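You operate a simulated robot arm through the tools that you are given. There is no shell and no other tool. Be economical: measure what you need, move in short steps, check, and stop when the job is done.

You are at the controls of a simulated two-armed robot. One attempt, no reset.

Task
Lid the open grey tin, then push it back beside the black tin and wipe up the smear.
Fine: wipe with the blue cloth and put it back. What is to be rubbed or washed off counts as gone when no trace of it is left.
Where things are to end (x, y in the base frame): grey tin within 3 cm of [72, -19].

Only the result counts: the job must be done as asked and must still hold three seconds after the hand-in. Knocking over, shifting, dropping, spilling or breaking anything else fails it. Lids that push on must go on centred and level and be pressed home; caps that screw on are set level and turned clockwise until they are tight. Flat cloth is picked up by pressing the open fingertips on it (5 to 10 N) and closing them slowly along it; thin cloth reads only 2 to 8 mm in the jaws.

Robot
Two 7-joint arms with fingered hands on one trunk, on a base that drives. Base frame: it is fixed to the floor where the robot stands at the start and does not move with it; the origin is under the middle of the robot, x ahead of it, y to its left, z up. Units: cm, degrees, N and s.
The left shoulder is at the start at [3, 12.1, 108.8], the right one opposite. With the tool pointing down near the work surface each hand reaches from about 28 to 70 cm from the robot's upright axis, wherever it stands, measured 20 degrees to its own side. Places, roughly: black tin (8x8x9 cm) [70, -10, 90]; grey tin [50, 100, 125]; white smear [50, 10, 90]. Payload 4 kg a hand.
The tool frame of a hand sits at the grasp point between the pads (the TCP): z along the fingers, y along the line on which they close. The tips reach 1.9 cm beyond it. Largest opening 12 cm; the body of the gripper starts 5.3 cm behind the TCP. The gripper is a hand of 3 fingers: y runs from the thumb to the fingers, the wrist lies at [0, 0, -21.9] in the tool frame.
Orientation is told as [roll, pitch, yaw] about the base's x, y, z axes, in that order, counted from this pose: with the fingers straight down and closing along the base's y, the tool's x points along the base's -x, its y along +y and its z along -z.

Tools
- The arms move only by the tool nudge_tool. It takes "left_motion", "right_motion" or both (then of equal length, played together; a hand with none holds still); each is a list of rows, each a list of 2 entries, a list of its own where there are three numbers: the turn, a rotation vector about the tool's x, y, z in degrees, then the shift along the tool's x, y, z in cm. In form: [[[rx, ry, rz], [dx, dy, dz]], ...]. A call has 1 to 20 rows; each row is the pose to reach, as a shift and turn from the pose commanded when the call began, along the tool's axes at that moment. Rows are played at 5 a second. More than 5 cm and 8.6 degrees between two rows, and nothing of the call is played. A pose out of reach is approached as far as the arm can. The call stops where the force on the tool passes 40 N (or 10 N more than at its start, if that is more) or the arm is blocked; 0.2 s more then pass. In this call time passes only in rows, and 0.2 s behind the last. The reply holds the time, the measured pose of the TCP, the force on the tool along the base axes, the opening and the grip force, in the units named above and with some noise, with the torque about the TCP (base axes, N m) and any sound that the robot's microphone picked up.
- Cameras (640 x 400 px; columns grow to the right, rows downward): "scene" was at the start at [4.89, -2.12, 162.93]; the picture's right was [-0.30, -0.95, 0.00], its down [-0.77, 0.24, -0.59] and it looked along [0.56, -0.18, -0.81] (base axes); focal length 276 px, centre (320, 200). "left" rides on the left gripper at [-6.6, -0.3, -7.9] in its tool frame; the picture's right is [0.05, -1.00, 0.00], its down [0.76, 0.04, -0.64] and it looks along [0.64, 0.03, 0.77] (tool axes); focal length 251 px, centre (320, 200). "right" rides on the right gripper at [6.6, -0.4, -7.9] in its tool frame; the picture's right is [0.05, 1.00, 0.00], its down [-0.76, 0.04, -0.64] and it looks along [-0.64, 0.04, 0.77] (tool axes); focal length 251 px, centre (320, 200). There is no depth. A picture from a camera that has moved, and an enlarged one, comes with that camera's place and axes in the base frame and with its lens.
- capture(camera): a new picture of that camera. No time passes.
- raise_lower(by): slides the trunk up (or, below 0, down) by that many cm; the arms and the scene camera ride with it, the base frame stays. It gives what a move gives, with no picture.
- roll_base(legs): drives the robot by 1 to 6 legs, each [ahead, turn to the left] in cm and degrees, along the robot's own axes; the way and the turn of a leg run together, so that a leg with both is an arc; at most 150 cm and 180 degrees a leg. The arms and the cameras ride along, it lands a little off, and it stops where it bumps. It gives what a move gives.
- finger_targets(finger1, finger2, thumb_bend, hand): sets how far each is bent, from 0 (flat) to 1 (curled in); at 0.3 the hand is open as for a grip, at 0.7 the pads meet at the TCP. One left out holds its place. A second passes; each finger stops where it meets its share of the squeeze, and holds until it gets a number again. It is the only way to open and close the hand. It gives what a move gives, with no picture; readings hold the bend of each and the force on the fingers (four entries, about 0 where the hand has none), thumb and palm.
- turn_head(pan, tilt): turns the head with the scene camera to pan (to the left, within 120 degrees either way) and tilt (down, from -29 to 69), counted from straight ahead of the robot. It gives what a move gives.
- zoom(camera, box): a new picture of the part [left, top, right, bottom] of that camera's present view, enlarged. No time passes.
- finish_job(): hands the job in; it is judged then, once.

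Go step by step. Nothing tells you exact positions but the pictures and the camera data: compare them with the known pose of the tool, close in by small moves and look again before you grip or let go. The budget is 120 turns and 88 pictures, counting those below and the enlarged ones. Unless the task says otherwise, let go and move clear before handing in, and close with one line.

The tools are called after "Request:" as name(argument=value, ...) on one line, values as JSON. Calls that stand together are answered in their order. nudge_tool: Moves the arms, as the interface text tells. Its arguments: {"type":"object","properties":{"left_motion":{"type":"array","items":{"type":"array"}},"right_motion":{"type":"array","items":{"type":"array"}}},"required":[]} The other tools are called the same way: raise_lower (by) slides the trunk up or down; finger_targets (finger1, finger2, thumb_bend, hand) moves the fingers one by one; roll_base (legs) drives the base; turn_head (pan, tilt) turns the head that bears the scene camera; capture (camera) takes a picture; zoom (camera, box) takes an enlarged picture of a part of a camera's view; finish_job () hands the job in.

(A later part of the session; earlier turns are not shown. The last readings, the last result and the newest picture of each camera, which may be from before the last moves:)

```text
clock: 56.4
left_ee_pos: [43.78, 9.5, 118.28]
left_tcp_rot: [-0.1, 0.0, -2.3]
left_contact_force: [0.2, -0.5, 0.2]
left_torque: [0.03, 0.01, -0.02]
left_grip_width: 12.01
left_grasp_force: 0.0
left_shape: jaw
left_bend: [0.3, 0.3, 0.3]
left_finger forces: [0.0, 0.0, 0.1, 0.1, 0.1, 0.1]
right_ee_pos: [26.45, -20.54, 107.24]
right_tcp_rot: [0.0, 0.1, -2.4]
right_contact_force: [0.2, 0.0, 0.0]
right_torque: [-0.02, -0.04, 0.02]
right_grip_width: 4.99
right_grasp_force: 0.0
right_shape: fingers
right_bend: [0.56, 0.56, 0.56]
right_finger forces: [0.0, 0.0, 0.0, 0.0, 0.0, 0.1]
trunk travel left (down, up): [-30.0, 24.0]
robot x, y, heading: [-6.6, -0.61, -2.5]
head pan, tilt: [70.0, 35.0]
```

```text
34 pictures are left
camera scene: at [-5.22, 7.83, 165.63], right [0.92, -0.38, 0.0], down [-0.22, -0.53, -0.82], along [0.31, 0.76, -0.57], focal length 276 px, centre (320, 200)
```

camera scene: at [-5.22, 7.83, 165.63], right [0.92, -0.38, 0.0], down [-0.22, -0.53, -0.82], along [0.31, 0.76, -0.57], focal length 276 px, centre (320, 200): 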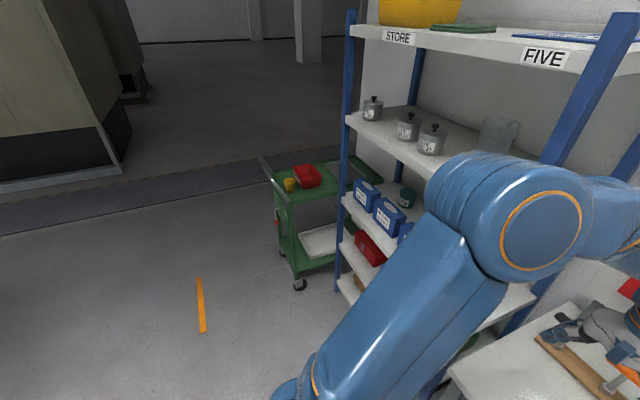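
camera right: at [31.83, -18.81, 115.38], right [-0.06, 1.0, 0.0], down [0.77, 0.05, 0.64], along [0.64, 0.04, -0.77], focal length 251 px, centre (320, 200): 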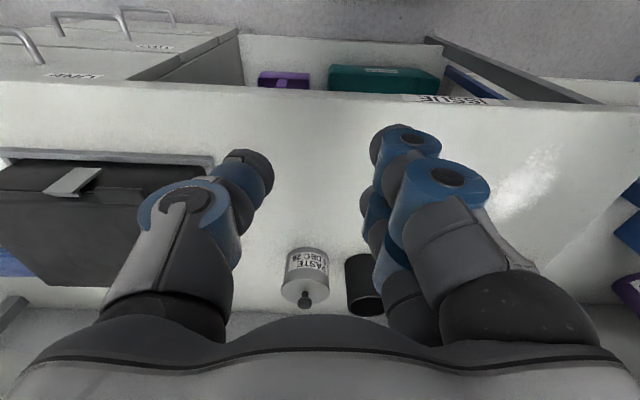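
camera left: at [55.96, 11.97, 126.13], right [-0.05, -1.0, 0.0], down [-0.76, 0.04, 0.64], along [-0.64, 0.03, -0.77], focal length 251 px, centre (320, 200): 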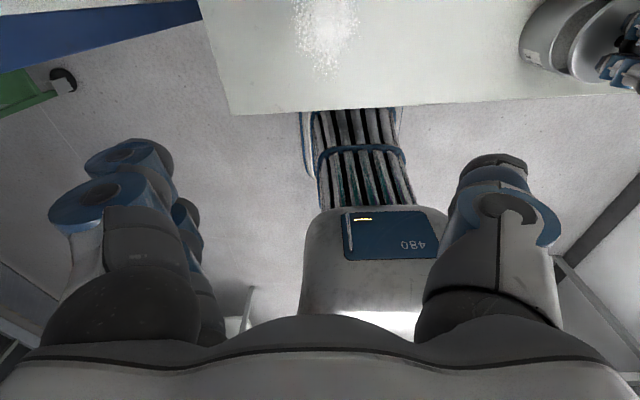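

I suspect the base's front corner met the bench front while turning. I'll reverse straight back 35 cm first, then look at the result.

Request:
roll_base(legs=[[-35, 0]])

Request:
turn_head(pan=0, tilt=45)

Request:
capture(camera="scene")

```text
clock: 58.6
left_ee_pos: [9.14, 10.96, 118.23]
left_tcp_rot: [0.1, 0.1, -2.3]
left_contact_force: [-0.9, 0.3, -0.3]
left_torque: [-0.01, 0.01, 0.0]
left_grip_width: 12.01
left_grasp_force: 0.0
left_shape: jaw
left_bend: [0.3, 0.3, 0.3]
left_finger forces: [0.0, 0.1, 0.1, 0.0, 0.1, 0.0]
right_ee_pos: [-8.32, -19.17, 107.36]
right_tcp_rot: [0.0, 0.1, -2.5]
right_contact_force: [0.3, -0.1, 0.4]
right_torque: [0.0, 0.0, 0.0]
right_grip_width: 5.0
right_grasp_force: 0.0
right_shape: fingers
right_bend: [0.56, 0.56, 0.56]
right_finger forces: [0.0, 0.0, 0.0, 0.0, 0.1, 0.0]
trunk travel left (down, up): [-30.0, 24.0]
robot x, y, heading: [-41.39, 0.97, -2.4]
head pan, tilt: [70.0, 35.0]
```

```text
clock: 60.0
left_ee_pos: [9.23, 10.94, 118.22]
left_tcp_rot: [0.0, 0.2, -2.4]
left_contact_force: [0.5, -0.3, -0.3]
left_torque: [-0.01, -0.04, 0.02]
left_grip_width: 12.0
left_grasp_force: 0.1
left_shape: jaw
left_bend: [0.3, 0.3, 0.3]
left_finger forces: [0.0, 0.1, 0.0, 0.0, 0.0, 0.0]
right_ee_pos: [-8.09, -19.09, 107.47]
right_tcp_rot: [-0.1, 0.2, -2.6]
right_contact_force: [-0.3, -0.2, 0.4]
right_torque: [0.01, -0.01, 0.03]
right_grip_width: 4.99
right_grasp_force: 0.0
right_shape: fingers
right_bend: [0.56, 0.56, 0.56]
right_finger forces: [0.1, 0.0, 0.0, 0.0, 0.1, 0.0]
trunk travel left (down, up): [-30.0, 24.0]
robot x, y, heading: [-40.85, 1.05, -2.6]
head pan, tilt: [0.0, 45.0]
```

```text
33 pictures are left
camera scene: at [-35.06, 0.8, 164.15], right [-0.04, -1.0, 0.0], down [-0.71, 0.03, -0.71], along [0.71, -0.03, -0.71], focal length 276 px, centre (320, 200)
```

scene: 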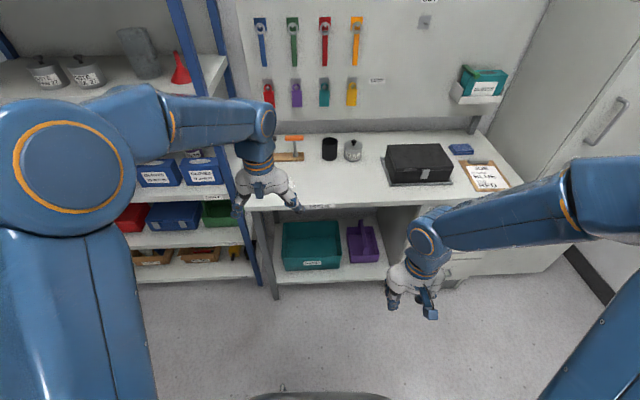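

Everything on the bench is still in place. I'll go around: turn right, drive 47 cm, turn back to face the bench.

Request:
roll_base(legs=[[0, -87.5], [47, 0], [0, 90], [30, 0]])

Request:
turn_head(pan=-20, tilt=50)

Request:
capture(camera="scene")

```text
clock: 62.4
left_ee_pos: [3.9, -23.03, 118.15]
left_tcp_rot: [0.3, 0.2, -42.1]
left_contact_force: [-0.7, -0.3, 0.4]
left_torque: [0.01, -0.03, -0.04]
left_grip_width: 11.98
left_grasp_force: 0.1
left_shape: jaw
left_bend: [0.3, 0.3, 0.3]
left_finger forces: [0.0, 0.0, 0.1, 0.0, 0.1, 0.1]
right_ee_pos: [-28.74, -35.07, 107.27]
right_tcp_rot: [0.1, 0.3, -42.4]
right_contact_force: [0.0, -0.8, 0.1]
right_torque: [0.01, -0.03, -0.02]
right_grip_width: 4.99
right_grasp_force: 0.1
right_shape: fingers
right_bend: [0.56, 0.56, 0.56]
right_finger forces: [0.1, 0.0, 0.0, 0.1, 0.1, 0.0]
trunk travel left (down, up): [-30.0, 24.0]
robot x, y, heading: [-38.77, 4.95, -43.1]
head pan, tilt: [0.0, 45.0]
stopped in leg 1: the robot was blocked; the commanded pose is now the measured one
```

```text
clock: 63.2
left_ee_pos: [4.02, -22.76, 118.27]
left_tcp_rot: [0.1, 0.0, -42.2]
left_contact_force: [-0.4, 0.5, -0.1]
left_torque: [-0.02, -0.01, 0.02]
left_grip_width: 12.03
left_grasp_force: 0.0
left_shape: jaw
left_bend: [0.3, 0.3, 0.3]
left_finger forces: [0.1, 0.0, 0.1, 0.0, 0.1, 0.1]
right_ee_pos: [-28.6, -34.86, 107.3]
right_tcp_rot: [0.0, 0.3, -42.2]
right_contact_force: [0.0, 0.3, -0.3]
right_torque: [0.0, 0.0, 0.0]
right_grip_width: 4.99
right_grasp_force: 0.1
right_shape: fingers
right_bend: [0.56, 0.56, 0.56]
right_finger forces: [0.0, 0.0, 0.0, 0.0, 0.0, 0.1]
trunk travel left (down, up): [-30.0, 24.0]
robot x, y, heading: [-38.28, 5.39, -43.4]
head pan, tilt: [-20.0, 50.0]
```

```text
32 pictures are left
camera scene: at [-36.52, -0.53, 163.46], right [-0.89, -0.45, 0.0], down [-0.35, 0.68, -0.64], along [0.29, -0.57, -0.77], focal length 276 px, centre (320, 200)
```

scene: 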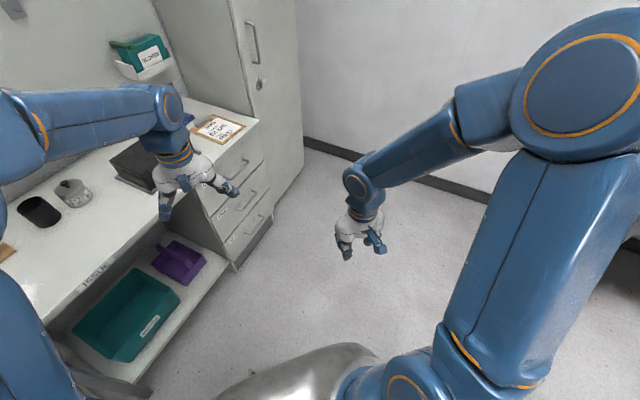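

The turn stopped again in open space near -40°, so it may be about the size of the turn. I'll try a smaller further turn to see.

Request:
roll_base(legs=[[0, -20]])

```text
clock: 64.7
left_ee_pos: [-7.88, -35.82, 118.34]
left_tcp_rot: [0.1, 0.1, -62.1]
left_contact_force: [-0.6, 0.1, -0.7]
left_torque: [-0.03, -0.05, -0.02]
left_grip_width: 12.0
left_grasp_force: 0.1
left_shape: jaw
left_bend: [0.3, 0.3, 0.3]
left_finger forces: [0.1, 0.0, 0.0, 0.1, 0.0, 0.0]
right_ee_pos: [-42.69, -36.01, 107.25]
right_tcp_rot: [0.0, 0.3, -62.4]
right_contact_force: [-0.2, 0.9, 0.1]
right_torque: [0.01, -0.02, 0.02]
right_grip_width: 5.01
right_grasp_force: 0.0
right_shape: fingers
right_bend: [0.56, 0.56, 0.56]
right_finger forces: [0.1, 0.0, 0.2, 0.0, 0.0, 0.0]
trunk travel left (down, up): [-30.0, 24.0]
robot x, y, heading: [-36.15, 5.54, -63.3]
head pan, tilt: [-20.0, 50.0]
```

Small turns work. I'll drive along this heading towards the right end of the bench, then turn back in small steps.

Request:
roll_base(legs=[[52, 0], [0, 21], [0, 21], [0, 21]])

Request:
capture(camera="scene")

```text
clock: 69.7
left_ee_pos: [34.46, -56.56, 118.14]
left_tcp_rot: [0.0, 0.2, -25.2]
left_contact_force: [0.3, 0.4, 0.8]
left_torque: [-0.03, 0.04, -0.02]
left_grip_width: 12.03
left_grasp_force: 0.0
left_shape: jaw
left_bend: [0.3, 0.3, 0.3]
left_finger forces: [0.0, 0.0, 0.1, 0.0, 0.0, 0.0]
right_ee_pos: [6.8, -77.87, 107.14]
right_tcp_rot: [-0.1, 0.2, -25.4]
right_contact_force: [-0.7, 0.2, -0.3]
right_torque: [-0.04, 0.04, 0.01]
right_grip_width: 5.04
right_grasp_force: 0.0
right_shape: fingers
right_bend: [0.56, 0.56, 0.56]
right_finger forces: [0.1, 0.0, 0.0, 0.0, 0.1, 0.0]
trunk travel left (down, up): [-30.0, 24.0]
robot x, y, heading: [-15.53, -44.22, -25.5]
head pan, tilt: [-20.0, 50.0]
stopped in leg 3: the robot was blocked; the commanded pose is now the measured one
```

```text
31 pictures are left
camera scene: at [-11.61, -48.6, 163.45], right [-0.71, -0.7, 0.0], down [-0.54, 0.55, -0.64], along [0.45, -0.46, -0.77], focal length 276 px, centre (320, 200)
```

scene: 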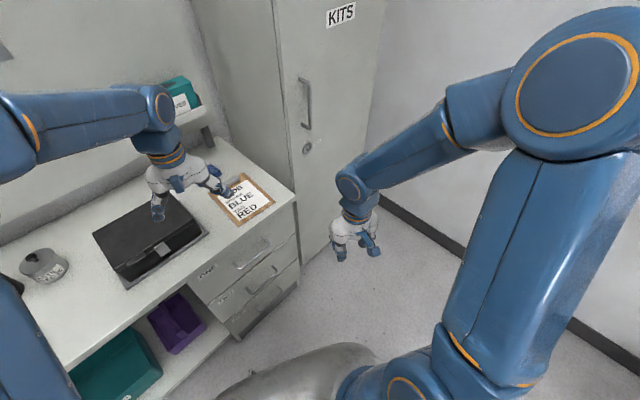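

I'll finish the turn towards the bench and move ahead.

Request:
roll_base(legs=[[0, 12], [0, 12], [20, 0]])

Request:
capture(camera="scene")

```text
clock: 72.9
left_ee_pos: [55.62, -36.21, 118.11]
left_tcp_rot: [0.1, 0.3, -1.4]
left_contact_force: [0.9, 0.1, 0.6]
left_torque: [0.0, 0.0, -0.01]
left_grip_width: 12.02
left_grasp_force: 0.0
left_shape: jaw
left_bend: [0.3, 0.3, 0.3]
left_finger forces: [0.1, 0.0, 0.1, 0.0, 0.0, 0.0]
right_ee_pos: [38.87, -66.74, 107.27]
right_tcp_rot: [-0.2, 0.3, -1.6]
right_contact_force: [0.5, 0.3, 0.4]
right_torque: [-0.03, 0.04, -0.04]
right_grip_width: 4.96
right_grasp_force: 0.1
right_shape: fingers
right_bend: [0.56, 0.56, 0.56]
right_finger forces: [0.1, 0.0, 0.0, 0.1, 0.0, 0.0]
trunk travel left (down, up): [-30.0, 24.0]
robot x, y, heading: [4.86, -46.72, -1.4]
head pan, tilt: [-20.0, 50.0]
```

```text
30 pictures are left
camera scene: at [10.17, -49.34, 163.45], right [-0.37, -0.93, 0.0], down [-0.71, 0.28, -0.64], along [0.6, -0.24, -0.77], focal length 276 px, centre (320, 200)
```

scene: 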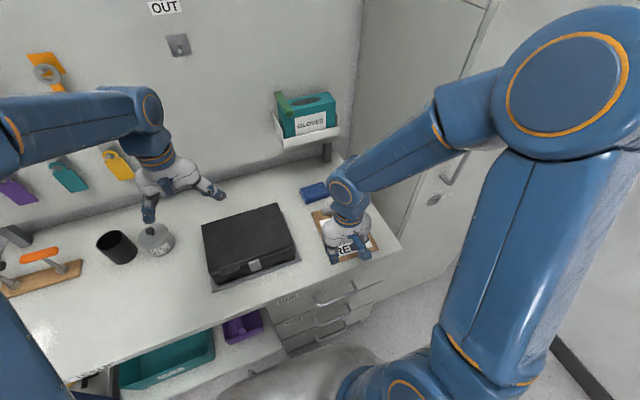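

I'm in front of the cloth, which measures [74,-73]. A glove tray hangs above and behind it, so I'll approach with the fingers tilted forward about 32°.

Request:
nudge_tool(right_motion=[[[0, -4, 0], [-2.5, -0.8, 0]], [[0, -8, 0], [-5, -1.6, 0]], [[0, -12, 0], [-7.5, -2.4, 0]], [[0, -16, 0], [-10, -3.2, 0]], [[0, -20, 0], [-12.5, -4, 0]], [[0, -24, 0], [-15, -4.8, 0.5]], [[0, -28, 0], [-17.5, -5.6, 1]], [[0, -32, 0], [-20, -6, 2]]])

Request:
capture(camera="right")

Request:
capture(camera="scene")

```text
clock: 74.7
left_ee_pos: [55.49, -36.1, 118.19]
left_tcp_rot: [0.1, 0.3, -1.4]
left_contact_force: [1.1, 0.4, 0.3]
left_torque: [0.0, 0.04, 0.03]
left_grip_width: 12.01
left_grasp_force: 0.2
left_shape: jaw
left_bend: [0.3, 0.3, 0.3]
left_finger forces: [0.0, 0.1, 0.0, 0.1, 0.0, 0.1]
right_ee_pos: [58.52, -73.17, 105.26]
right_tcp_rot: [-0.1, -31.8, -1.6]
right_contact_force: [1.0, 0.2, -0.1]
right_torque: [-0.01, 0.03, 0.02]
right_grip_width: 5.0
right_grasp_force: 0.0
right_shape: fingers
right_bend: [0.56, 0.56, 0.56]
right_finger forces: [0.0, 0.1, 0.1, 0.0, 0.0, 0.0]
trunk travel left (down, up): [-30.0, 24.0]
robot x, y, heading: [4.54, -46.76, -1.3]
head pan, tilt: [-20.0, 50.0]
```

```text
29 pictures are left
camera right: at [48.85, -73.13, 108.56], right [-0.02, 1.0, -0.03], down [0.31, 0.03, 0.95], along [0.95, 0.01, -0.31], focal length 251 px, centre (320, 200)
```

right: 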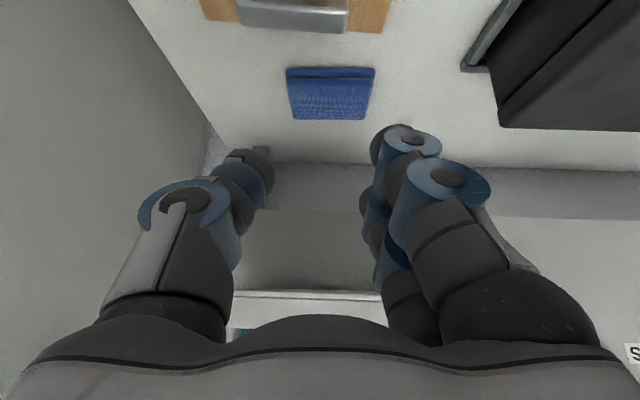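

```text
28 pictures are left
camera scene: at [10.01, -49.31, 163.45], right [-0.37, -0.93, 0.0], down [-0.71, 0.28, -0.64], along [0.6, -0.24, -0.77], focal length 276 px, centre (320, 200)
```

scene: 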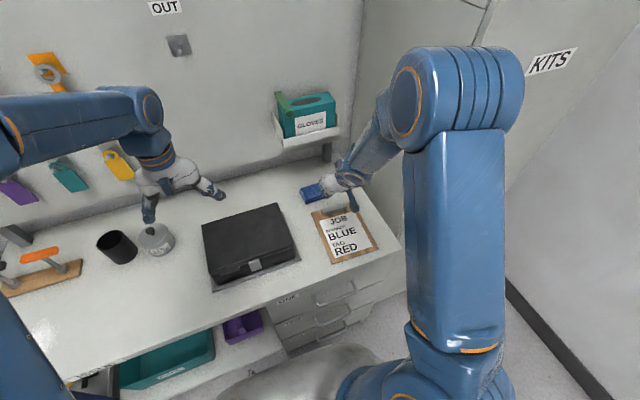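

The cloth spans x 71–78 and y -77 to -67, and the tray front is at x≈76, z≈110, so the tilted hand stays clear. I'll come down just above the cloth.

Request:
finger_targets(hand="right", finger1=0.5, finger2=0.5, thumb_bend=0.5)

Request:
nudge_tool(right_motion=[[[0, 0, 0], [-0.8, 0.2, 2.7]], [[0, 0, 0], [-1.6, 0.4, 5.4]], [[0, 0, 0], [-2.4, 0.6, 8.1]], [[0, 0, 0], [-3.3, 0.8, 10.8]], [[0, 0, 0], [-4.1, 1, 13.5]], [[0, 0, 0], [-4.9, 1.2, 16.2]], [[0, 0, 0], [-5.7, 1.4, 18.8]]])

Request:
capture(camera="right")

Request:
zoom(camera="scene", box=[260, 130, 420, 230])

```text
clock: 75.7
left_ee_pos: [55.46, -36.15, 118.26]
left_tcp_rot: [0.0, 0.2, -1.4]
left_contact_force: [-0.7, 0.6, -0.2]
left_torque: [0.0, -0.01, 0.01]
left_grip_width: 12.01
left_grasp_force: 0.1
left_shape: jaw
left_bend: [0.3, 0.3, 0.3]
left_finger forces: [0.0, 0.1, 0.0, 0.0, 0.0, 0.0]
right_ee_pos: [58.46, -73.23, 105.25]
right_tcp_rot: [0.0, -31.8, -1.6]
right_contact_force: [0.2, 0.5, 0.4]
right_torque: [-0.02, -0.04, 0.04]
right_grip_width: 6.82
right_grasp_force: 0.0
right_shape: fingers
right_bend: [0.5, 0.5, 0.5]
right_finger forces: [0.0, 0.0, 0.0, 0.0, 0.1, 0.1]
trunk travel left (down, up): [-30.0, 24.0]
robot x, y, heading: [4.72, -46.53, -1.5]
head pan, tilt: [-20.0, 50.0]
```

```text
clock: 77.3
left_ee_pos: [55.45, -36.33, 118.19]
left_tcp_rot: [0.1, 0.2, -1.4]
left_contact_force: [-0.1, 0.9, -0.1]
left_torque: [0.04, 0.04, 0.04]
left_grip_width: 12.0
left_grasp_force: 0.1
left_shape: jaw
left_bend: [0.3, 0.3, 0.3]
left_finger forces: [0.1, 0.1, 0.1, 0.1, 0.1, 0.0]
right_ee_pos: [73.35, -72.37, 92.17]
right_tcp_rot: [0.0, -31.7, -1.7]
right_contact_force: [1.4, 0.0, 0.6]
right_torque: [-0.01, -0.01, 0.0]
right_grip_width: 6.79
right_grasp_force: 0.0
right_shape: fingers
right_bend: [0.5, 0.5, 0.5]
right_finger forces: [0.0, 0.0, 0.0, 0.0, 0.1, 0.0]
trunk travel left (down, up): [-30.0, 24.0]
robot x, y, heading: [4.71, -46.82, -1.5]
head pan, tilt: [-20.0, 50.0]
```

```text
27 pictures are left
camera right: at [63.62, -72.26, 95.58], right [-0.02, 1.0, -0.03], down [0.31, 0.03, 0.95], along [0.95, 0.01, -0.31], focal length 251 px, centre (320, 200)
```

right: 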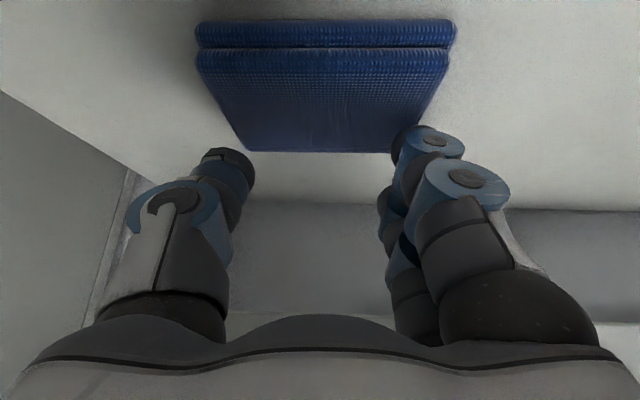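

```text
4.00 times, centred on (340, 180) of scene
camera zoom: at [9.98, -49.45, 163.45], right [-0.37, -0.93, 0.0], down [-0.71, 0.28, -0.64], along [0.6, -0.24, -0.77], focal length 1105 px, centre (240, 280)
```

zoom: 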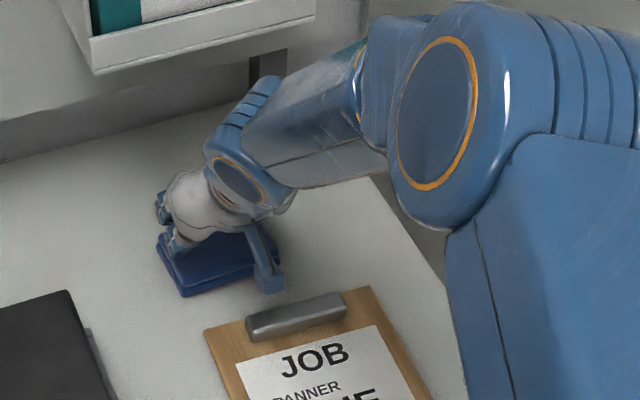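

The cloth top is at z≈87.4, centred at y=-72.1. I'll lower onto it in small steps and look for 5–10 N.

Request:
nudge_tool(right_motion=[[[0, 0, 0], [0.53, 0.2, 0.85]], [[0, 0, 0], [1.05, 0.2, 1.7]], [[0, 0, 0], [1.47, 0.2, 2.38]], [[0, 0, 0], [1.63, 0.2, 2.64]]])

```text
clock: 78.1
left_ee_pos: [55.26, -36.26, 118.22]
left_tcp_rot: [0.1, 0.2, -1.4]
left_contact_force: [0.8, -0.6, -0.6]
left_torque: [0.04, 0.02, 0.01]
left_grip_width: 11.97
left_grasp_force: 0.0
left_shape: jaw
left_bend: [0.3, 0.3, 0.3]
left_finger forces: [0.1, 0.0, 0.1, 0.0, 0.1, 0.0]
right_ee_pos: [73.96, -72.11, 90.86]
right_tcp_rot: [0.1, -33.1, -1.7]
right_contact_force: [-8.9, 0.1, 24.6]
right_torque: [0.59, 0.18, 0.27]
right_grip_width: 6.84
right_grasp_force: 13.3
right_shape: fingers
right_bend: [0.49, 0.5, 0.5]
right_finger forces: [21.4, 0.0, 0.0, 0.0, 4.7, 0.0]
trunk travel left (down, up): [-30.0, 24.0]
robot x, y, heading: [4.5, -46.69, -1.5]
head pan, tilt: [-20.0, 50.0]
stopped in row 3 (right hand): the force on the tool passed its limit at 48 N (the readings are from after the stop); the commanded pose is now the measured one
```

Only finger 1 touches, because the tilt makes it lower. I'll lift a little and reduce the tilt to about 20°, then press again.

Request:
nudge_tool(right_motion=[[[0, 0, 0], [-0.55, 0, -0.84]], [[0, 6.5, 0], [-0.55, 0, -0.84]], [[0, 13, 0], [-0.55, 0, -0.84]]])

Request:
zoom(camera="scene", box=[260, 90, 420, 190])

```text
clock: 78.9
left_ee_pos: [55.39, -36.18, 118.13]
left_tcp_rot: [0.1, 0.4, -1.4]
left_contact_force: [-0.5, 0.2, 0.7]
left_torque: [0.01, 0.03, -0.01]
left_grip_width: 12.04
left_grasp_force: 0.1
left_shape: jaw
left_bend: [0.3, 0.3, 0.3]
left_finger forces: [0.0, 0.0, 0.0, 0.0, 0.0, 0.0]
right_ee_pos: [73.73, -72.13, 91.21]
right_tcp_rot: [0.1, -19.4, -1.6]
right_contact_force: [0.1, 0.2, 0.7]
right_torque: [0.07, 0.02, -0.01]
right_grip_width: 6.82
right_grasp_force: 0.0
right_shape: fingers
right_bend: [0.5, 0.5, 0.5]
right_finger forces: [0.8, 0.0, 0.1, 0.0, 0.0, 0.1]
trunk travel left (down, up): [-30.0, 24.0]
robot x, y, heading: [4.92, -46.32, -1.4]
head pan, tilt: [-20.0, 50.0]
```

```text
4.00 times, centred on (340, 140) of scene
camera zoom: at [9.97, -49.37, 163.45], right [-0.37, -0.93, 0.0], down [-0.71, 0.28, -0.64], along [0.6, -0.24, -0.77], focal length 1105 px, centre (240, 440)
```

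zoom: 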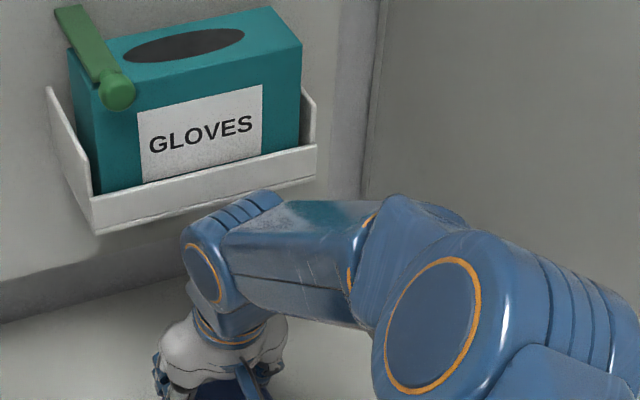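

The wrist clears the tray. I'll press down gently at this tilt.

Request:
nudge_tool(right_motion=[[[0, 0, 0], [0.1, 0, 0.28]], [[0, 0, 0], [0.17, 0, 0.47]]])

```text
clock: 79.5
left_ee_pos: [55.31, -36.27, 118.32]
left_tcp_rot: [0.2, 0.0, -1.5]
left_contact_force: [-0.5, 0.0, -0.1]
left_torque: [0.0, -0.01, -0.04]
left_grip_width: 11.99
left_grasp_force: 0.2
left_shape: jaw
left_bend: [0.3, 0.3, 0.3]
left_finger forces: [0.0, 0.0, 0.0, 0.0, 0.1, 0.0]
right_ee_pos: [73.59, -72.08, 91.05]
right_tcp_rot: [0.0, -19.6, -1.7]
right_contact_force: [-2.5, 0.8, 10.0]
right_torque: [0.4, 0.11, 0.12]
right_grip_width: 6.81
right_grasp_force: 5.9
right_shape: fingers
right_bend: [0.5, 0.5, 0.5]
right_finger forces: [10.8, 0.1, 0.0, 0.1, 0.1, 0.0]
trunk travel left (down, up): [-30.0, 24.0]
robot x, y, heading: [4.9, -46.72, -1.6]
head pan, tilt: [-20.0, 50.0]
```

About 10 N on the cloth. I'll close the fingers slowly along it.

Request:
finger_targets(hand="right", finger1=0.55, finger2=0.55, thumb_bend=0.57)

Request:
finger_targets(hand="right", finger1=0.6, finger2=0.6, thumb_bend=0.62)

```text
clock: 80.5
left_ee_pos: [55.23, -36.09, 118.33]
left_tcp_rot: [0.0, 0.0, -1.4]
left_contact_force: [-1.1, 0.0, 0.2]
left_torque: [-0.02, 0.0, 0.01]
left_grip_width: 11.99
left_grasp_force: 0.0
left_shape: jaw
left_bend: [0.3, 0.3, 0.3]
left_finger forces: [0.0, 0.1, 0.0, 0.0, 0.0, 0.0]
right_ee_pos: [73.44, -72.04, 91.02]
right_tcp_rot: [0.0, -19.7, -1.7]
right_contact_force: [-1.6, 3.3, 14.7]
right_torque: [0.55, 0.15, 0.11]
right_grip_width: 5.74
right_grasp_force: 8.5
right_shape: fingers
right_bend: [0.53, 0.55, 0.56]
right_finger forces: [16.5, 0.0, 0.1, 0.0, 1.5, 0.0]
trunk travel left (down, up): [-30.0, 24.0]
robot x, y, heading: [4.8, -46.79, -1.6]
head pan, tilt: [-20.0, 50.0]
```

```text
clock: 81.5
left_ee_pos: [55.26, -36.09, 118.29]
left_tcp_rot: [0.1, 0.3, -1.4]
left_contact_force: [-0.2, -0.6, 0.4]
left_torque: [-0.02, 0.03, 0.04]
left_grip_width: 12.02
left_grasp_force: 0.0
left_shape: jaw
left_bend: [0.3, 0.3, 0.3]
left_finger forces: [0.1, 0.0, 0.0, 0.1, 0.0, 0.1]
right_ee_pos: [73.48, -72.13, 90.85]
right_tcp_rot: [0.0, -19.7, -1.6]
right_contact_force: [-0.5, 3.3, 10.3]
right_torque: [0.37, 0.03, 0.02]
right_grip_width: 3.88
right_grasp_force: 5.5
right_shape: fingers
right_bend: [0.58, 0.6, 0.62]
right_finger forces: [11.5, 0.1, 0.1, 0.1, 0.1, 0.0]
trunk travel left (down, up): [-30.0, 24.0]
robot x, y, heading: [4.64, -46.56, -1.5]
head pan, tilt: [-20.0, 50.0]
```

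The thumb is not touching yet; I'll check the view.

Request:
zoom(camera="right", box=[160, 0, 480, 200])

```text
2.00 times, centred on (320, 100) of right
camera zoom: at [64.81, -72.02, 96.18], right [-0.02, 1.0, -0.02], down [0.51, 0.03, 0.86], along [0.86, 0.01, -0.51], focal length 503 px, centre (320, 400)
```

zoom: 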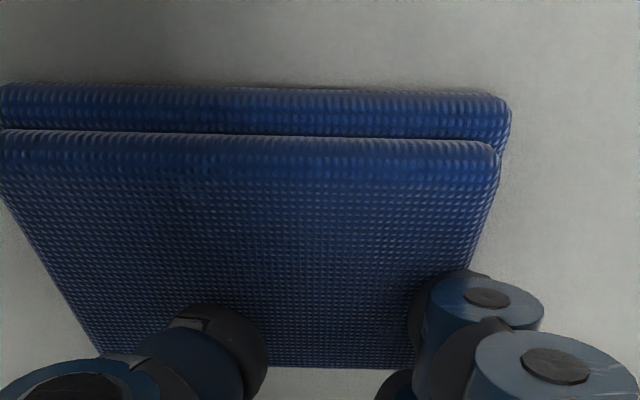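

The fingertips are near the back edge of the cloth. I'll lift, open, recentre over the cloth, and roll slightly so the thumb reaches down too.

Request:
nudge_tool(right_motion=[[[0, 0, 0], [-0.27, 0, -0.75]], [[-2.5, 0, 0], [0.9, -0.6, -1.2]], [[-5, 0, 0], [2.1, -1.2, -1.58]]])

Request:
finger_targets(hand="right", finger1=0.5, finger2=0.5, thumb_bend=0.5)

Request:
nudge_tool(right_motion=[[[0, 0, 0], [0.16, 0, 0.47]], [[0, 0, 0], [0.27, 0, 0.75]]])

Request:
capture(camera="right")

```text
clock: 82.3
left_ee_pos: [55.35, -36.4, 118.28]
left_tcp_rot: [0.1, 0.1, -1.4]
left_contact_force: [-0.2, -0.4, -0.2]
left_torque: [0.0, 0.01, 0.0]
left_grip_width: 11.99
left_grasp_force: 0.0
left_shape: jaw
left_bend: [0.3, 0.3, 0.3]
left_finger forces: [0.0, 0.0, 0.0, 0.0, 0.0, 0.0]
right_ee_pos: [71.12, -73.28, 91.62]
right_tcp_rot: [5.0, -19.4, -1.5]
right_contact_force: [-0.8, -0.3, 0.3]
right_torque: [-0.01, 0.02, -0.02]
right_grip_width: 3.6
right_grasp_force: 0.0
right_shape: fingers
right_bend: [0.6, 0.6, 0.62]
right_finger forces: [0.0, 0.1, 0.1, 0.1, 0.0, 0.0]
trunk travel left (down, up): [-30.0, 24.0]
robot x, y, heading: [4.89, -46.51, -1.5]
head pan, tilt: [-20.0, 50.0]
```

```text
clock: 83.3
left_ee_pos: [55.38, -36.32, 118.29]
left_tcp_rot: [0.2, 0.1, -1.4]
left_contact_force: [0.1, -1.0, 0.0]
left_torque: [0.0, 0.01, 0.02]
left_grip_width: 12.0
left_grasp_force: 0.1
left_shape: jaw
left_bend: [0.3, 0.3, 0.3]
left_finger forces: [0.0, 0.0, 0.0, 0.0, 0.0, 0.1]
right_ee_pos: [71.21, -73.32, 91.65]
right_tcp_rot: [5.1, -19.6, -1.6]
right_contact_force: [-0.8, -0.8, 0.4]
right_torque: [0.01, -0.02, 0.0]
right_grip_width: 6.79
right_grasp_force: 0.0
right_shape: fingers
right_bend: [0.5, 0.5, 0.5]
right_finger forces: [0.1, 0.1, 0.1, 0.1, 0.0, 0.0]
trunk travel left (down, up): [-30.0, 24.0]
robot x, y, heading: [4.79, -46.83, -1.7]
head pan, tilt: [-20.0, 50.0]
```

```text
clock: 83.9
left_ee_pos: [55.26, -36.28, 118.28]
left_tcp_rot: [0.1, 0.0, -1.4]
left_contact_force: [-0.4, 0.3, -0.2]
left_torque: [-0.01, 0.05, 0.01]
left_grip_width: 11.98
left_grasp_force: 0.0
left_shape: jaw
left_bend: [0.3, 0.3, 0.3]
left_finger forces: [0.0, 0.1, 0.1, 0.0, 0.1, 0.0]
right_ee_pos: [71.25, -73.25, 91.25]
right_tcp_rot: [4.9, -20.0, -1.6]
right_contact_force: [-1.4, 0.7, 19.9]
right_torque: [-0.98, -0.03, -0.07]
right_grip_width: 6.89
right_grasp_force: 10.3
right_shape: fingers
right_bend: [0.5, 0.5, 0.5]
right_finger forces: [0.0, 0.0, 0.0, 0.0, 20.3, 0.0]
trunk travel left (down, up): [-30.0, 24.0]
robot x, y, heading: [4.76, -46.69, -1.5]
head pan, tilt: [-20.0, 50.0]
```

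```text
23 pictures are left
camera right: at [62.37, -73.8, 96.44], right [-0.05, 1.0, 0.06], down [0.5, -0.03, 0.87], along [0.87, 0.08, -0.49], focal length 251 px, centre (320, 200)
```

right: 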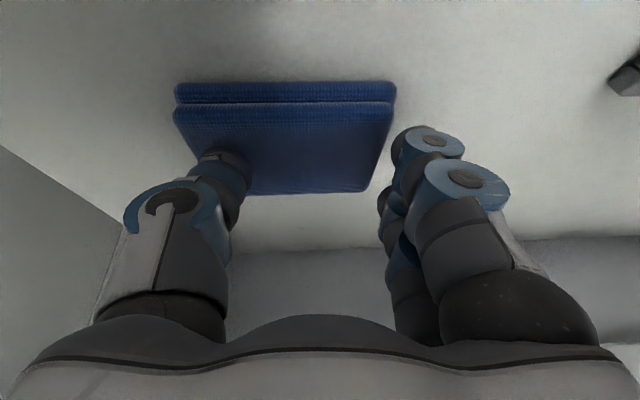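

The cloth slid slightly and is now at about [73.4,-74.3] (originally [74.5,-72.1], to be restored at the end). I'll recentre over it with half the roll.

Request:
nudge_tool(right_motion=[[[0, 0, 0], [-0.2, 0, -0.57]], [[2.5, 0, 0], [-1.4, -1.1, -0.14]]])

Request:
nudge_tool(right_motion=[[[0, 0, 0], [0.1, 0, 0.28]], [[0, 0, 0], [0.17, 0, 0.47]], [[0, 0, 0], [0.22, 0, 0.62]]])

```text
clock: 84.5
left_ee_pos: [55.39, -36.28, 118.17]
left_tcp_rot: [0.1, 0.2, -1.4]
left_contact_force: [-0.7, 0.1, 0.1]
left_torque: [-0.04, -0.01, 0.01]
left_grip_width: 12.0
left_grasp_force: 0.0
left_shape: jaw
left_bend: [0.3, 0.3, 0.3]
left_finger forces: [0.0, 0.1, 0.0, 0.1, 0.0, 0.0]
right_ee_pos: [72.31, -74.44, 91.06]
right_tcp_rot: [2.5, -19.3, -1.6]
right_contact_force: [-0.9, 1.3, 3.1]
right_torque: [-0.13, 0.05, -0.01]
right_grip_width: 6.86
right_grasp_force: 1.8
right_shape: fingers
right_bend: [0.5, 0.5, 0.5]
right_finger forces: [0.9, 0.0, 0.0, 0.0, 3.3, 0.0]
trunk travel left (down, up): [-30.0, 24.0]
robot x, y, heading: [4.39, -46.75, -1.5]
head pan, tilt: [-20.0, 50.0]
```

```text
clock: 85.3
left_ee_pos: [55.04, -36.11, 118.39]
left_tcp_rot: [0.0, -0.1, -1.4]
left_contact_force: [-0.5, -0.4, 0.7]
left_torque: [0.0, 0.02, -0.03]
left_grip_width: 12.02
left_grasp_force: 0.0
left_shape: jaw
left_bend: [0.3, 0.3, 0.3]
left_finger forces: [0.0, 0.0, 0.0, 0.0, 0.0, 0.0]
right_ee_pos: [72.33, -74.29, 91.1]
right_tcp_rot: [2.4, -19.9, -1.5]
right_contact_force: [-5.3, 0.9, 24.2]
right_torque: [-1.0, 0.11, -0.19]
right_grip_width: 6.91
right_grasp_force: 11.6
right_shape: fingers
right_bend: [0.5, 0.5, 0.5]
right_finger forces: [1.1, 0.1, 0.0, 0.0, 23.0, 0.1]
trunk travel left (down, up): [-30.0, 24.0]
robot x, y, heading: [4.66, -46.59, -1.4]
head pan, tilt: [-20.0, 50.0]
```

The thumb carries most of the load. I'll ease up a little, then close slowly with the fingers slightly ahead.

Request:
nudge_tool(right_motion=[[[1, 0, 0], [-0.1, 0, -0.3]]])

Request:
finger_targets(hand="right", finger1=0.54, finger2=0.54, thumb_bend=0.52)

```text
clock: 85.7
left_ee_pos: [55.31, -36.21, 118.26]
left_tcp_rot: [0.0, 0.2, -1.4]
left_contact_force: [0.3, -0.3, 0.4]
left_torque: [0.03, -0.01, 0.03]
left_grip_width: 12.02
left_grasp_force: 0.0
left_shape: jaw
left_bend: [0.3, 0.3, 0.3]
left_finger forces: [0.0, 0.0, 0.0, 0.0, 0.1, 0.0]
right_ee_pos: [72.37, -74.19, 90.96]
right_tcp_rot: [1.5, -19.6, -1.6]
right_contact_force: [0.7, 0.5, 12.2]
right_torque: [-0.17, -0.01, 0.15]
right_grip_width: 6.88
right_grasp_force: 6.8
right_shape: fingers
right_bend: [0.5, 0.5, 0.5]
right_finger forces: [5.3, 0.1, 0.1, 0.0, 7.9, 0.0]
trunk travel left (down, up): [-30.0, 24.0]
robot x, y, heading: [4.64, -46.81, -1.5]
head pan, tilt: [-20.0, 50.0]
```

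```text
clock: 86.7
left_ee_pos: [55.3, -36.14, 118.26]
left_tcp_rot: [0.1, 0.2, -1.4]
left_contact_force: [0.2, 0.8, -1.3]
left_torque: [-0.02, -0.04, -0.01]
left_grip_width: 11.99
left_grasp_force: 0.1
left_shape: jaw
left_bend: [0.3, 0.3, 0.3]
left_finger forces: [0.1, 0.1, 0.0, 0.0, 0.0, 0.1]
right_ee_pos: [72.39, -74.36, 91.02]
right_tcp_rot: [1.5, -19.4, -1.6]
right_contact_force: [-1.9, 1.8, 7.9]
right_torque: [0.12, 0.12, 0.01]
right_grip_width: 6.71
right_grasp_force: 5.0
right_shape: fingers
right_bend: [0.52, 0.54, 0.51]
right_finger forces: [7.6, 0.0, 0.0, 0.0, 3.3, 0.0]
trunk travel left (down, up): [-30.0, 24.0]
robot x, y, heading: [4.68, -46.4, -1.5]
head pan, tilt: [-20.0, 50.0]
```

Now both sides press evenly at about 8 N in total. I'll keep closing in small steps.

Request:
finger_targets(hand="right", finger1=0.56, finger2=0.57, thumb_bend=0.57)

Request:
finger_targets(hand="right", finger1=0.61, finger2=0.62, thumb_bend=0.62)

Request:
finger_targets(hand="right", finger1=0.66, finger2=0.67, thumb_bend=0.67)

Request:
capture(camera="right")

```text
clock: 87.7
left_ee_pos: [55.33, -36.18, 118.3]
left_tcp_rot: [0.1, 0.2, -1.4]
left_contact_force: [0.1, -0.5, 0.1]
left_torque: [0.01, -0.01, -0.01]
left_grip_width: 11.97
left_grasp_force: 0.0
left_shape: jaw
left_bend: [0.3, 0.3, 0.3]
left_finger forces: [0.0, 0.0, 0.0, 0.1, 0.1, 0.0]
right_ee_pos: [72.38, -74.29, 91.14]
right_tcp_rot: [1.6, -19.6, -1.6]
right_contact_force: [-0.4, 2.9, 7.5]
right_torque: [0.16, 0.04, 0.07]
right_grip_width: 5.98
right_grasp_force: 5.5
right_shape: fingers
right_bend: [0.52, 0.56, 0.55]
right_finger forces: [7.4, 0.1, 0.0, 0.0, 3.5, 0.0]
trunk travel left (down, up): [-30.0, 24.0]
robot x, y, heading: [4.56, -46.49, -1.6]
head pan, tilt: [-20.0, 50.0]
```

```text
clock: 88.7
left_ee_pos: [55.32, -36.17, 118.21]
left_tcp_rot: [0.1, 0.1, -1.4]
left_contact_force: [-0.1, 0.4, -0.9]
left_torque: [0.02, -0.01, -0.01]
left_grip_width: 12.02
left_grasp_force: 0.1
left_shape: jaw
left_bend: [0.3, 0.3, 0.3]
left_finger forces: [0.0, 0.0, 0.0, 0.1, 0.0, 0.0]
right_ee_pos: [72.45, -74.36, 90.96]
right_tcp_rot: [1.5, -19.4, -1.6]
right_contact_force: [-0.3, 1.3, 2.8]
right_torque: [0.07, 0.02, -0.01]
right_grip_width: 3.59
right_grasp_force: 2.6
right_shape: fingers
right_bend: [0.6, 0.62, 0.62]
right_finger forces: [4.4, 0.1, 0.0, 0.0, 0.0, 0.0]
trunk travel left (down, up): [-30.0, 24.0]
robot x, y, heading: [4.65, -47.0, -1.5]
head pan, tilt: [-20.0, 50.0]
```

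```text
clock: 89.7
left_ee_pos: [55.43, -36.27, 118.31]
left_tcp_rot: [0.1, 0.1, -1.4]
left_contact_force: [-0.6, -0.3, 0.8]
left_torque: [0.01, 0.01, -0.01]
left_grip_width: 11.99
left_grasp_force: 0.1
left_shape: jaw
left_bend: [0.3, 0.3, 0.3]
left_finger forces: [0.0, 0.0, 0.1, 0.0, 0.0, 0.1]
right_ee_pos: [72.37, -74.33, 91.05]
right_tcp_rot: [1.6, -19.5, -1.5]
right_contact_force: [0.2, -0.3, 0.8]
right_torque: [-0.02, -0.01, -0.02]
right_grip_width: 2.02
right_grasp_force: 0.0
right_shape: fingers
right_bend: [0.66, 0.67, 0.67]
right_finger forces: [0.3, 0.0, 0.1, 0.1, 0.1, 0.1]
trunk travel left (down, up): [-30.0, 24.0]
robot x, y, heading: [4.75, -46.52, -1.7]
head pan, tilt: [-20.0, 50.0]
```

```text
22 pictures are left
camera right: at [63.64, -74.48, 96.27], right [-0.03, 1.0, 0.01], down [0.51, 0.01, 0.86], along [0.86, 0.03, -0.51], focal length 251 px, centre (320, 200)
```

right: 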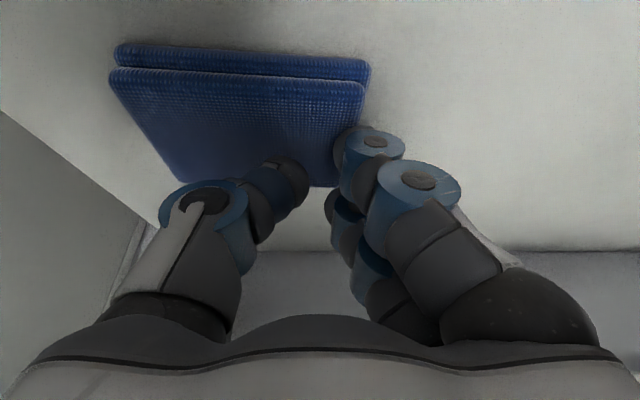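

The fingers slid over and moved the cloth to about [72.9,-77.4]; it acts as a stiff folded pad, so I'll grip it by its two side edges instead. I'll lift, open fully and centre over it.

Request:
nudge_tool(right_motion=[[[0, 0, 0], [-0.66, 0, -1.9]], [[1.6, 0, 0], [-1, -1.5, -2.8]], [[1.6, 0, 0], [-1, -3, -2.8]]])

Request:
finger_targets(hand="right", finger1=0.3, finger2=0.3, thumb_bend=0.3)

Request:
capture(camera="right")

```text
clock: 90.5
left_ee_pos: [55.34, -36.23, 118.15]
left_tcp_rot: [0.2, 0.2, -1.3]
left_contact_force: [1.0, 0.2, 0.4]
left_torque: [-0.02, 0.0, -0.04]
left_grip_width: 11.98
left_grasp_force: 0.1
left_shape: jaw
left_bend: [0.3, 0.3, 0.3]
left_finger forces: [0.0, 0.0, 0.0, 0.1, 0.1, 0.0]
right_ee_pos: [72.5, -77.48, 93.85]
right_tcp_rot: [-0.2, -19.4, -1.6]
right_contact_force: [-0.5, 0.0, -0.1]
right_torque: [-0.02, -0.01, 0.0]
right_grip_width: 1.97
right_grasp_force: 0.1
right_shape: fingers
right_bend: [0.66, 0.67, 0.67]
right_finger forces: [0.1, 0.0, 0.1, 0.1, 0.0, 0.1]
trunk travel left (down, up): [-30.0, 24.0]
robot x, y, heading: [4.58, -46.43, -1.6]
head pan, tilt: [-20.0, 50.0]
```

```text
clock: 91.5
left_ee_pos: [55.49, -36.27, 118.3]
left_tcp_rot: [0.2, 0.2, -1.3]
left_contact_force: [-0.1, -0.1, 0.3]
left_torque: [0.01, 0.01, 0.0]
left_grip_width: 11.99
left_grasp_force: 0.1
left_shape: jaw
left_bend: [0.3, 0.3, 0.3]
left_finger forces: [0.1, 0.0, 0.0, 0.0, 0.0, 0.0]
right_ee_pos: [72.48, -77.51, 93.86]
right_tcp_rot: [0.0, -19.5, -1.6]
right_contact_force: [0.4, -0.1, -0.5]
right_torque: [-0.03, -0.01, -0.02]
right_grip_width: 12.79
right_grasp_force: 0.1
right_shape: fingers
right_bend: [0.3, 0.3, 0.3]
right_finger forces: [0.1, 0.0, 0.1, 0.1, 0.0, 0.0]
trunk travel left (down, up): [-30.0, 24.0]
robot x, y, heading: [4.46, -46.85, -1.6]
head pan, tilt: [-20.0, 50.0]
```

```text
21 pictures are left
camera right: at [63.62, -77.34, 99.17], right [-0.02, 1.0, -0.02], down [0.51, 0.03, 0.86], along [0.86, 0.01, -0.51], focal length 251 px, centre (320, 200)
```

right: 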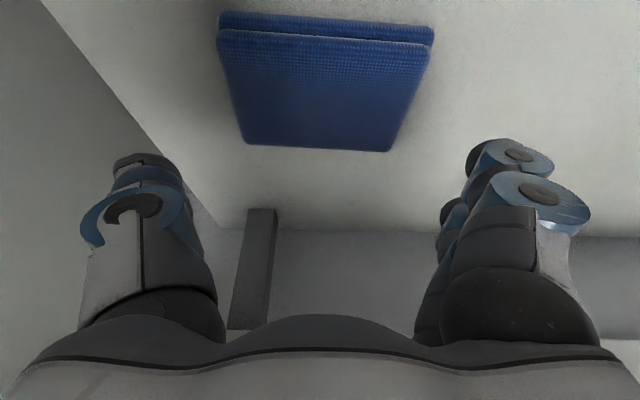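

The cloth is centred under the open hand. I'll lower with the fingers on both sides of it, watching for bench contact.

Request:
nudge_tool(right_motion=[[[0, 0, 0], [0.4, 0.2, 1]], [[0, 0, 0], [0.8, 0.2, 2]], [[0, 0, 0], [1.2, 0.2, 2.9]], [[0, 0, 0], [1.5, 0.2, 3.5]], [[0, 0, 0], [1.74, 0.2, 4.05]]])

Request:
capture(camera="right")

```text
clock: 92.7
left_ee_pos: [55.4, -36.22, 118.28]
left_tcp_rot: [0.1, 0.2, -1.4]
left_contact_force: [0.5, -0.7, -0.2]
left_torque: [0.01, 0.0, 0.03]
left_grip_width: 12.0
left_grasp_force: 0.0
left_shape: jaw
left_bend: [0.3, 0.3, 0.3]
left_finger forces: [0.0, 0.0, 0.0, 0.1, 0.0, 0.0]
right_ee_pos: [72.2, -77.22, 89.46]
right_tcp_rot: [0.0, -19.5, -1.6]
right_contact_force: [0.7, -0.2, -0.5]
right_torque: [0.04, 0.0, 0.02]
right_grip_width: 12.78
right_grasp_force: 0.1
right_shape: fingers
right_bend: [0.3, 0.3, 0.3]
right_finger forces: [0.1, 0.1, 0.1, 0.0, 0.1, 0.1]
trunk travel left (down, up): [-30.0, 24.0]
robot x, y, heading: [4.71, -46.65, -1.5]
head pan, tilt: [-20.0, 50.0]
```

```text
20 pictures are left
camera right: at [63.29, -77.12, 94.75], right [-0.02, 1.0, -0.02], down [0.51, 0.03, 0.86], along [0.86, 0.01, -0.51], focal length 251 px, centre (320, 200)
```

right: 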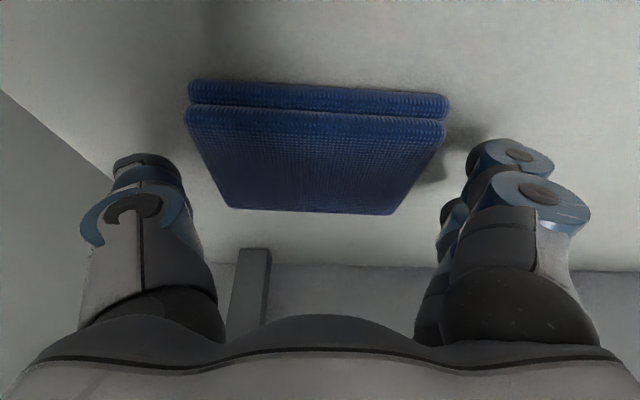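

The fingers straddle the cloth. I'll go 0.8 cm lower and close onto its edges.

Request:
nudge_tool(right_motion=[[[0, 0, 0], [0.13, 0, 0.38]], [[0, 0, 0], [0.27, 0, 0.76]]])

Request:
finger_targets(hand="right", finger1=0.4, finger2=0.4, thumb_bend=0.4)

```text
clock: 93.3
left_ee_pos: [55.41, -36.2, 118.25]
left_tcp_rot: [0.0, 0.3, -1.5]
left_contact_force: [-0.3, 0.2, 0.8]
left_torque: [-0.02, 0.0, 0.0]
left_grip_width: 11.99
left_grasp_force: 0.0
left_shape: jaw
left_bend: [0.3, 0.3, 0.3]
left_finger forces: [0.0, 0.0, 0.0, 0.0, 0.0, 0.1]
right_ee_pos: [72.04, -77.15, 88.64]
right_tcp_rot: [-0.1, -19.5, -1.7]
right_contact_force: [-0.6, -0.7, 0.7]
right_torque: [0.01, -0.03, 0.01]
right_grip_width: 12.78
right_grasp_force: 0.1
right_shape: fingers
right_bend: [0.3, 0.3, 0.3]
right_finger forces: [0.1, 0.0, 0.1, 0.0, 0.0, 0.1]
trunk travel left (down, up): [-30.0, 24.0]
robot x, y, heading: [5.04, -46.87, -1.4]
head pan, tilt: [-20.0, 50.0]
```

```text
clock: 94.3
left_ee_pos: [55.54, -36.25, 118.2]
left_tcp_rot: [0.0, 0.1, -1.4]
left_contact_force: [-0.3, 0.0, -1.2]
left_torque: [0.01, 0.0, -0.01]
left_grip_width: 11.99
left_grasp_force: 0.0
left_shape: jaw
left_bend: [0.3, 0.3, 0.3]
left_finger forces: [0.1, 0.0, 0.1, 0.0, 0.1, 0.1]
right_ee_pos: [72.1, -77.27, 88.68]
right_tcp_rot: [0.0, -19.5, -1.6]
right_contact_force: [0.8, -0.6, 1.9]
right_torque: [0.12, 0.02, -0.02]
right_grip_width: 11.25
right_grasp_force: 8.0
right_shape: fingers
right_bend: [0.37, 0.38, 0.36]
right_finger forces: [5.9, 2.2, 0.0, 0.0, 6.9, 0.0]
trunk travel left (down, up): [-30.0, 24.0]
robot x, y, heading: [4.93, -46.75, -1.3]
head pan, tilt: [-20.0, 50.0]
```

All three digits now press on the cloth's edges. I'll squeeze a bit more and test with a small lift.

Request:
finger_targets(hand="right", finger1=0.47, finger2=0.47, thumb_bend=0.47)

Request:
nudge_tool(right_motion=[[[0, 0, 0], [-0.2, 0, -0.5]], [[0, 0, 0], [-0.5, 0, -1.4]], [[0, 0, 0], [-1, 0, -2.8]]])

Request:
capture(camera="right")

```text
clock: 95.3
left_ee_pos: [55.39, -36.15, 118.22]
left_tcp_rot: [0.1, 0.3, -1.4]
left_contact_force: [-0.4, 0.2, -0.1]
left_torque: [0.05, 0.0, -0.03]
left_grip_width: 12.01
left_grasp_force: 0.1
left_shape: jaw
left_bend: [0.3, 0.3, 0.3]
left_finger forces: [0.1, 0.0, 0.0, 0.0, 0.1, 0.0]
right_ee_pos: [72.11, -77.25, 88.71]
right_tcp_rot: [0.0, -19.7, -1.5]
right_contact_force: [-1.5, 0.0, 6.1]
right_torque: [0.32, 0.03, 0.08]
right_grip_width: 11.21
right_grasp_force: 16.9
right_shape: fingers
right_bend: [0.38, 0.41, 0.38]
right_finger forces: [10.6, 8.0, 0.0, 0.0, 15.4, 0.0]
trunk travel left (down, up): [-30.0, 24.0]
robot x, y, heading: [4.84, -46.7, -1.3]
head pan, tilt: [-20.0, 50.0]
```

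```text
clock: 96.1
left_ee_pos: [55.47, -36.14, 118.27]
left_tcp_rot: [0.0, 0.1, -1.4]
left_contact_force: [0.6, -0.1, -0.9]
left_torque: [0.0, 0.01, -0.02]
left_grip_width: 11.98
left_grasp_force: 0.1
left_shape: jaw
left_bend: [0.3, 0.3, 0.3]
left_finger forces: [0.0, 0.0, 0.0, 0.0, 0.0, 0.1]
right_ee_pos: [72.12, -77.17, 91.63]
right_tcp_rot: [0.0, -19.5, -1.6]
right_contact_force: [0.2, 0.4, -0.4]
right_torque: [0.01, 0.0, 0.0]
right_grip_width: 11.18
right_grasp_force: 15.7
right_shape: fingers
right_bend: [0.38, 0.41, 0.38]
right_finger forces: [9.0, 7.4, 0.0, 0.1, 16.1, 0.1]
trunk travel left (down, up): [-30.0, 24.0]
robot x, y, heading: [4.74, -46.96, -1.5]
head pan, tilt: [-20.0, 50.0]
```

```text
19 pictures are left
camera right: at [63.26, -77.14, 96.87], right [-0.02, 1.0, -0.02], down [0.51, 0.03, 0.86], along [0.86, 0.01, -0.51], focal length 251 px, centre (320, 200)
```

right: 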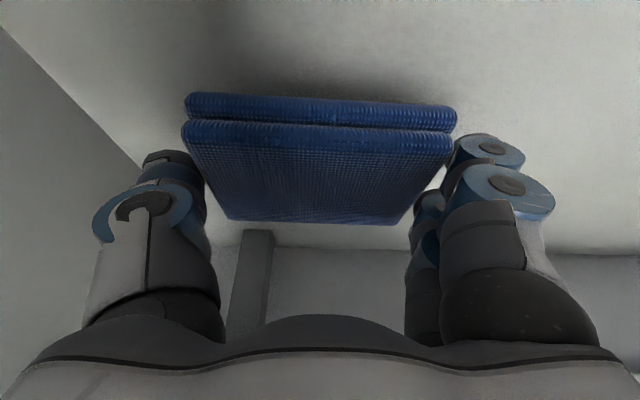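

The cloth is held firmly (16 N) and level. I'll retract it back and up, clear of the tray and bench.

Request:
nudge_tool(right_motion=[[[0, 0, 0], [3.1, 0, -3.2]], [[0, 0, 0], [6.2, 0, -6.4]], [[0, 0, 0], [9.3, 0, -9.6]], [[0, 0, 0], [12.4, 0, -12.8]], [[0, 0, 0], [15.5, 0, -16]], [[0, 0, 0], [18.6, 0, -19.2]], [[0, 0, 0], [21.7, 0, -22.4]]])

Request:
roll_base(legs=[[-32, 0], [0, 18], [0, 18], [0, 18]])

```text
clock: 97.7
left_ee_pos: [55.24, -36.18, 118.32]
left_tcp_rot: [0.1, 0.1, -1.4]
left_contact_force: [-0.8, -0.6, 0.1]
left_torque: [-0.03, 0.0, -0.01]
left_grip_width: 12.0
left_grasp_force: 0.0
left_shape: jaw
left_bend: [0.3, 0.3, 0.3]
left_finger forces: [0.0, 0.0, 0.0, 0.0, 0.1, 0.0]
right_ee_pos: [44.03, -76.28, 105.67]
right_tcp_rot: [-0.1, -19.7, -1.6]
right_contact_force: [-1.1, 0.5, 0.3]
right_torque: [0.01, -0.05, -0.02]
right_grip_width: 11.18
right_grasp_force: 15.7
right_shape: fingers
right_bend: [0.38, 0.41, 0.38]
right_finger forces: [9.0, 7.4, 0.0, 0.0, 16.0, 0.1]
trunk travel left (down, up): [-30.0, 24.0]
robot x, y, heading: [5.05, -46.76, -1.3]
head pan, tilt: [-20.0, 50.0]
```

```text
clock: 101.0
left_ee_pos: [17.54, -20.39, 118.1]
left_tcp_rot: [0.1, 0.4, 16.6]
left_contact_force: [0.1, -0.3, -0.2]
left_torque: [-0.03, 0.02, 0.03]
left_grip_width: 12.0
left_grasp_force: 0.1
left_shape: jaw
left_bend: [0.3, 0.3, 0.3]
left_finger forces: [0.0, 0.0, 0.0, 0.0, 0.0, 0.0]
right_ee_pos: [19.3, -61.97, 105.55]
right_tcp_rot: [-0.2, -19.4, 16.3]
right_contact_force: [-1.4, -0.2, -0.2]
right_torque: [-0.03, 0.01, -0.02]
right_grip_width: 11.17
right_grasp_force: 16.5
right_shape: fingers
right_bend: [0.39, 0.42, 0.38]
right_finger forces: [9.2, 7.5, 0.0, 0.0, 16.2, 0.0]
trunk travel left (down, up): [-30.0, 24.0]
robot x, y, heading: [-26.7, -47.89, 16.2]
head pan, tilt: [-20.0, 50.0]
stopped in leg 2: the robot was blocked; the commanded pose is now the measured one
```

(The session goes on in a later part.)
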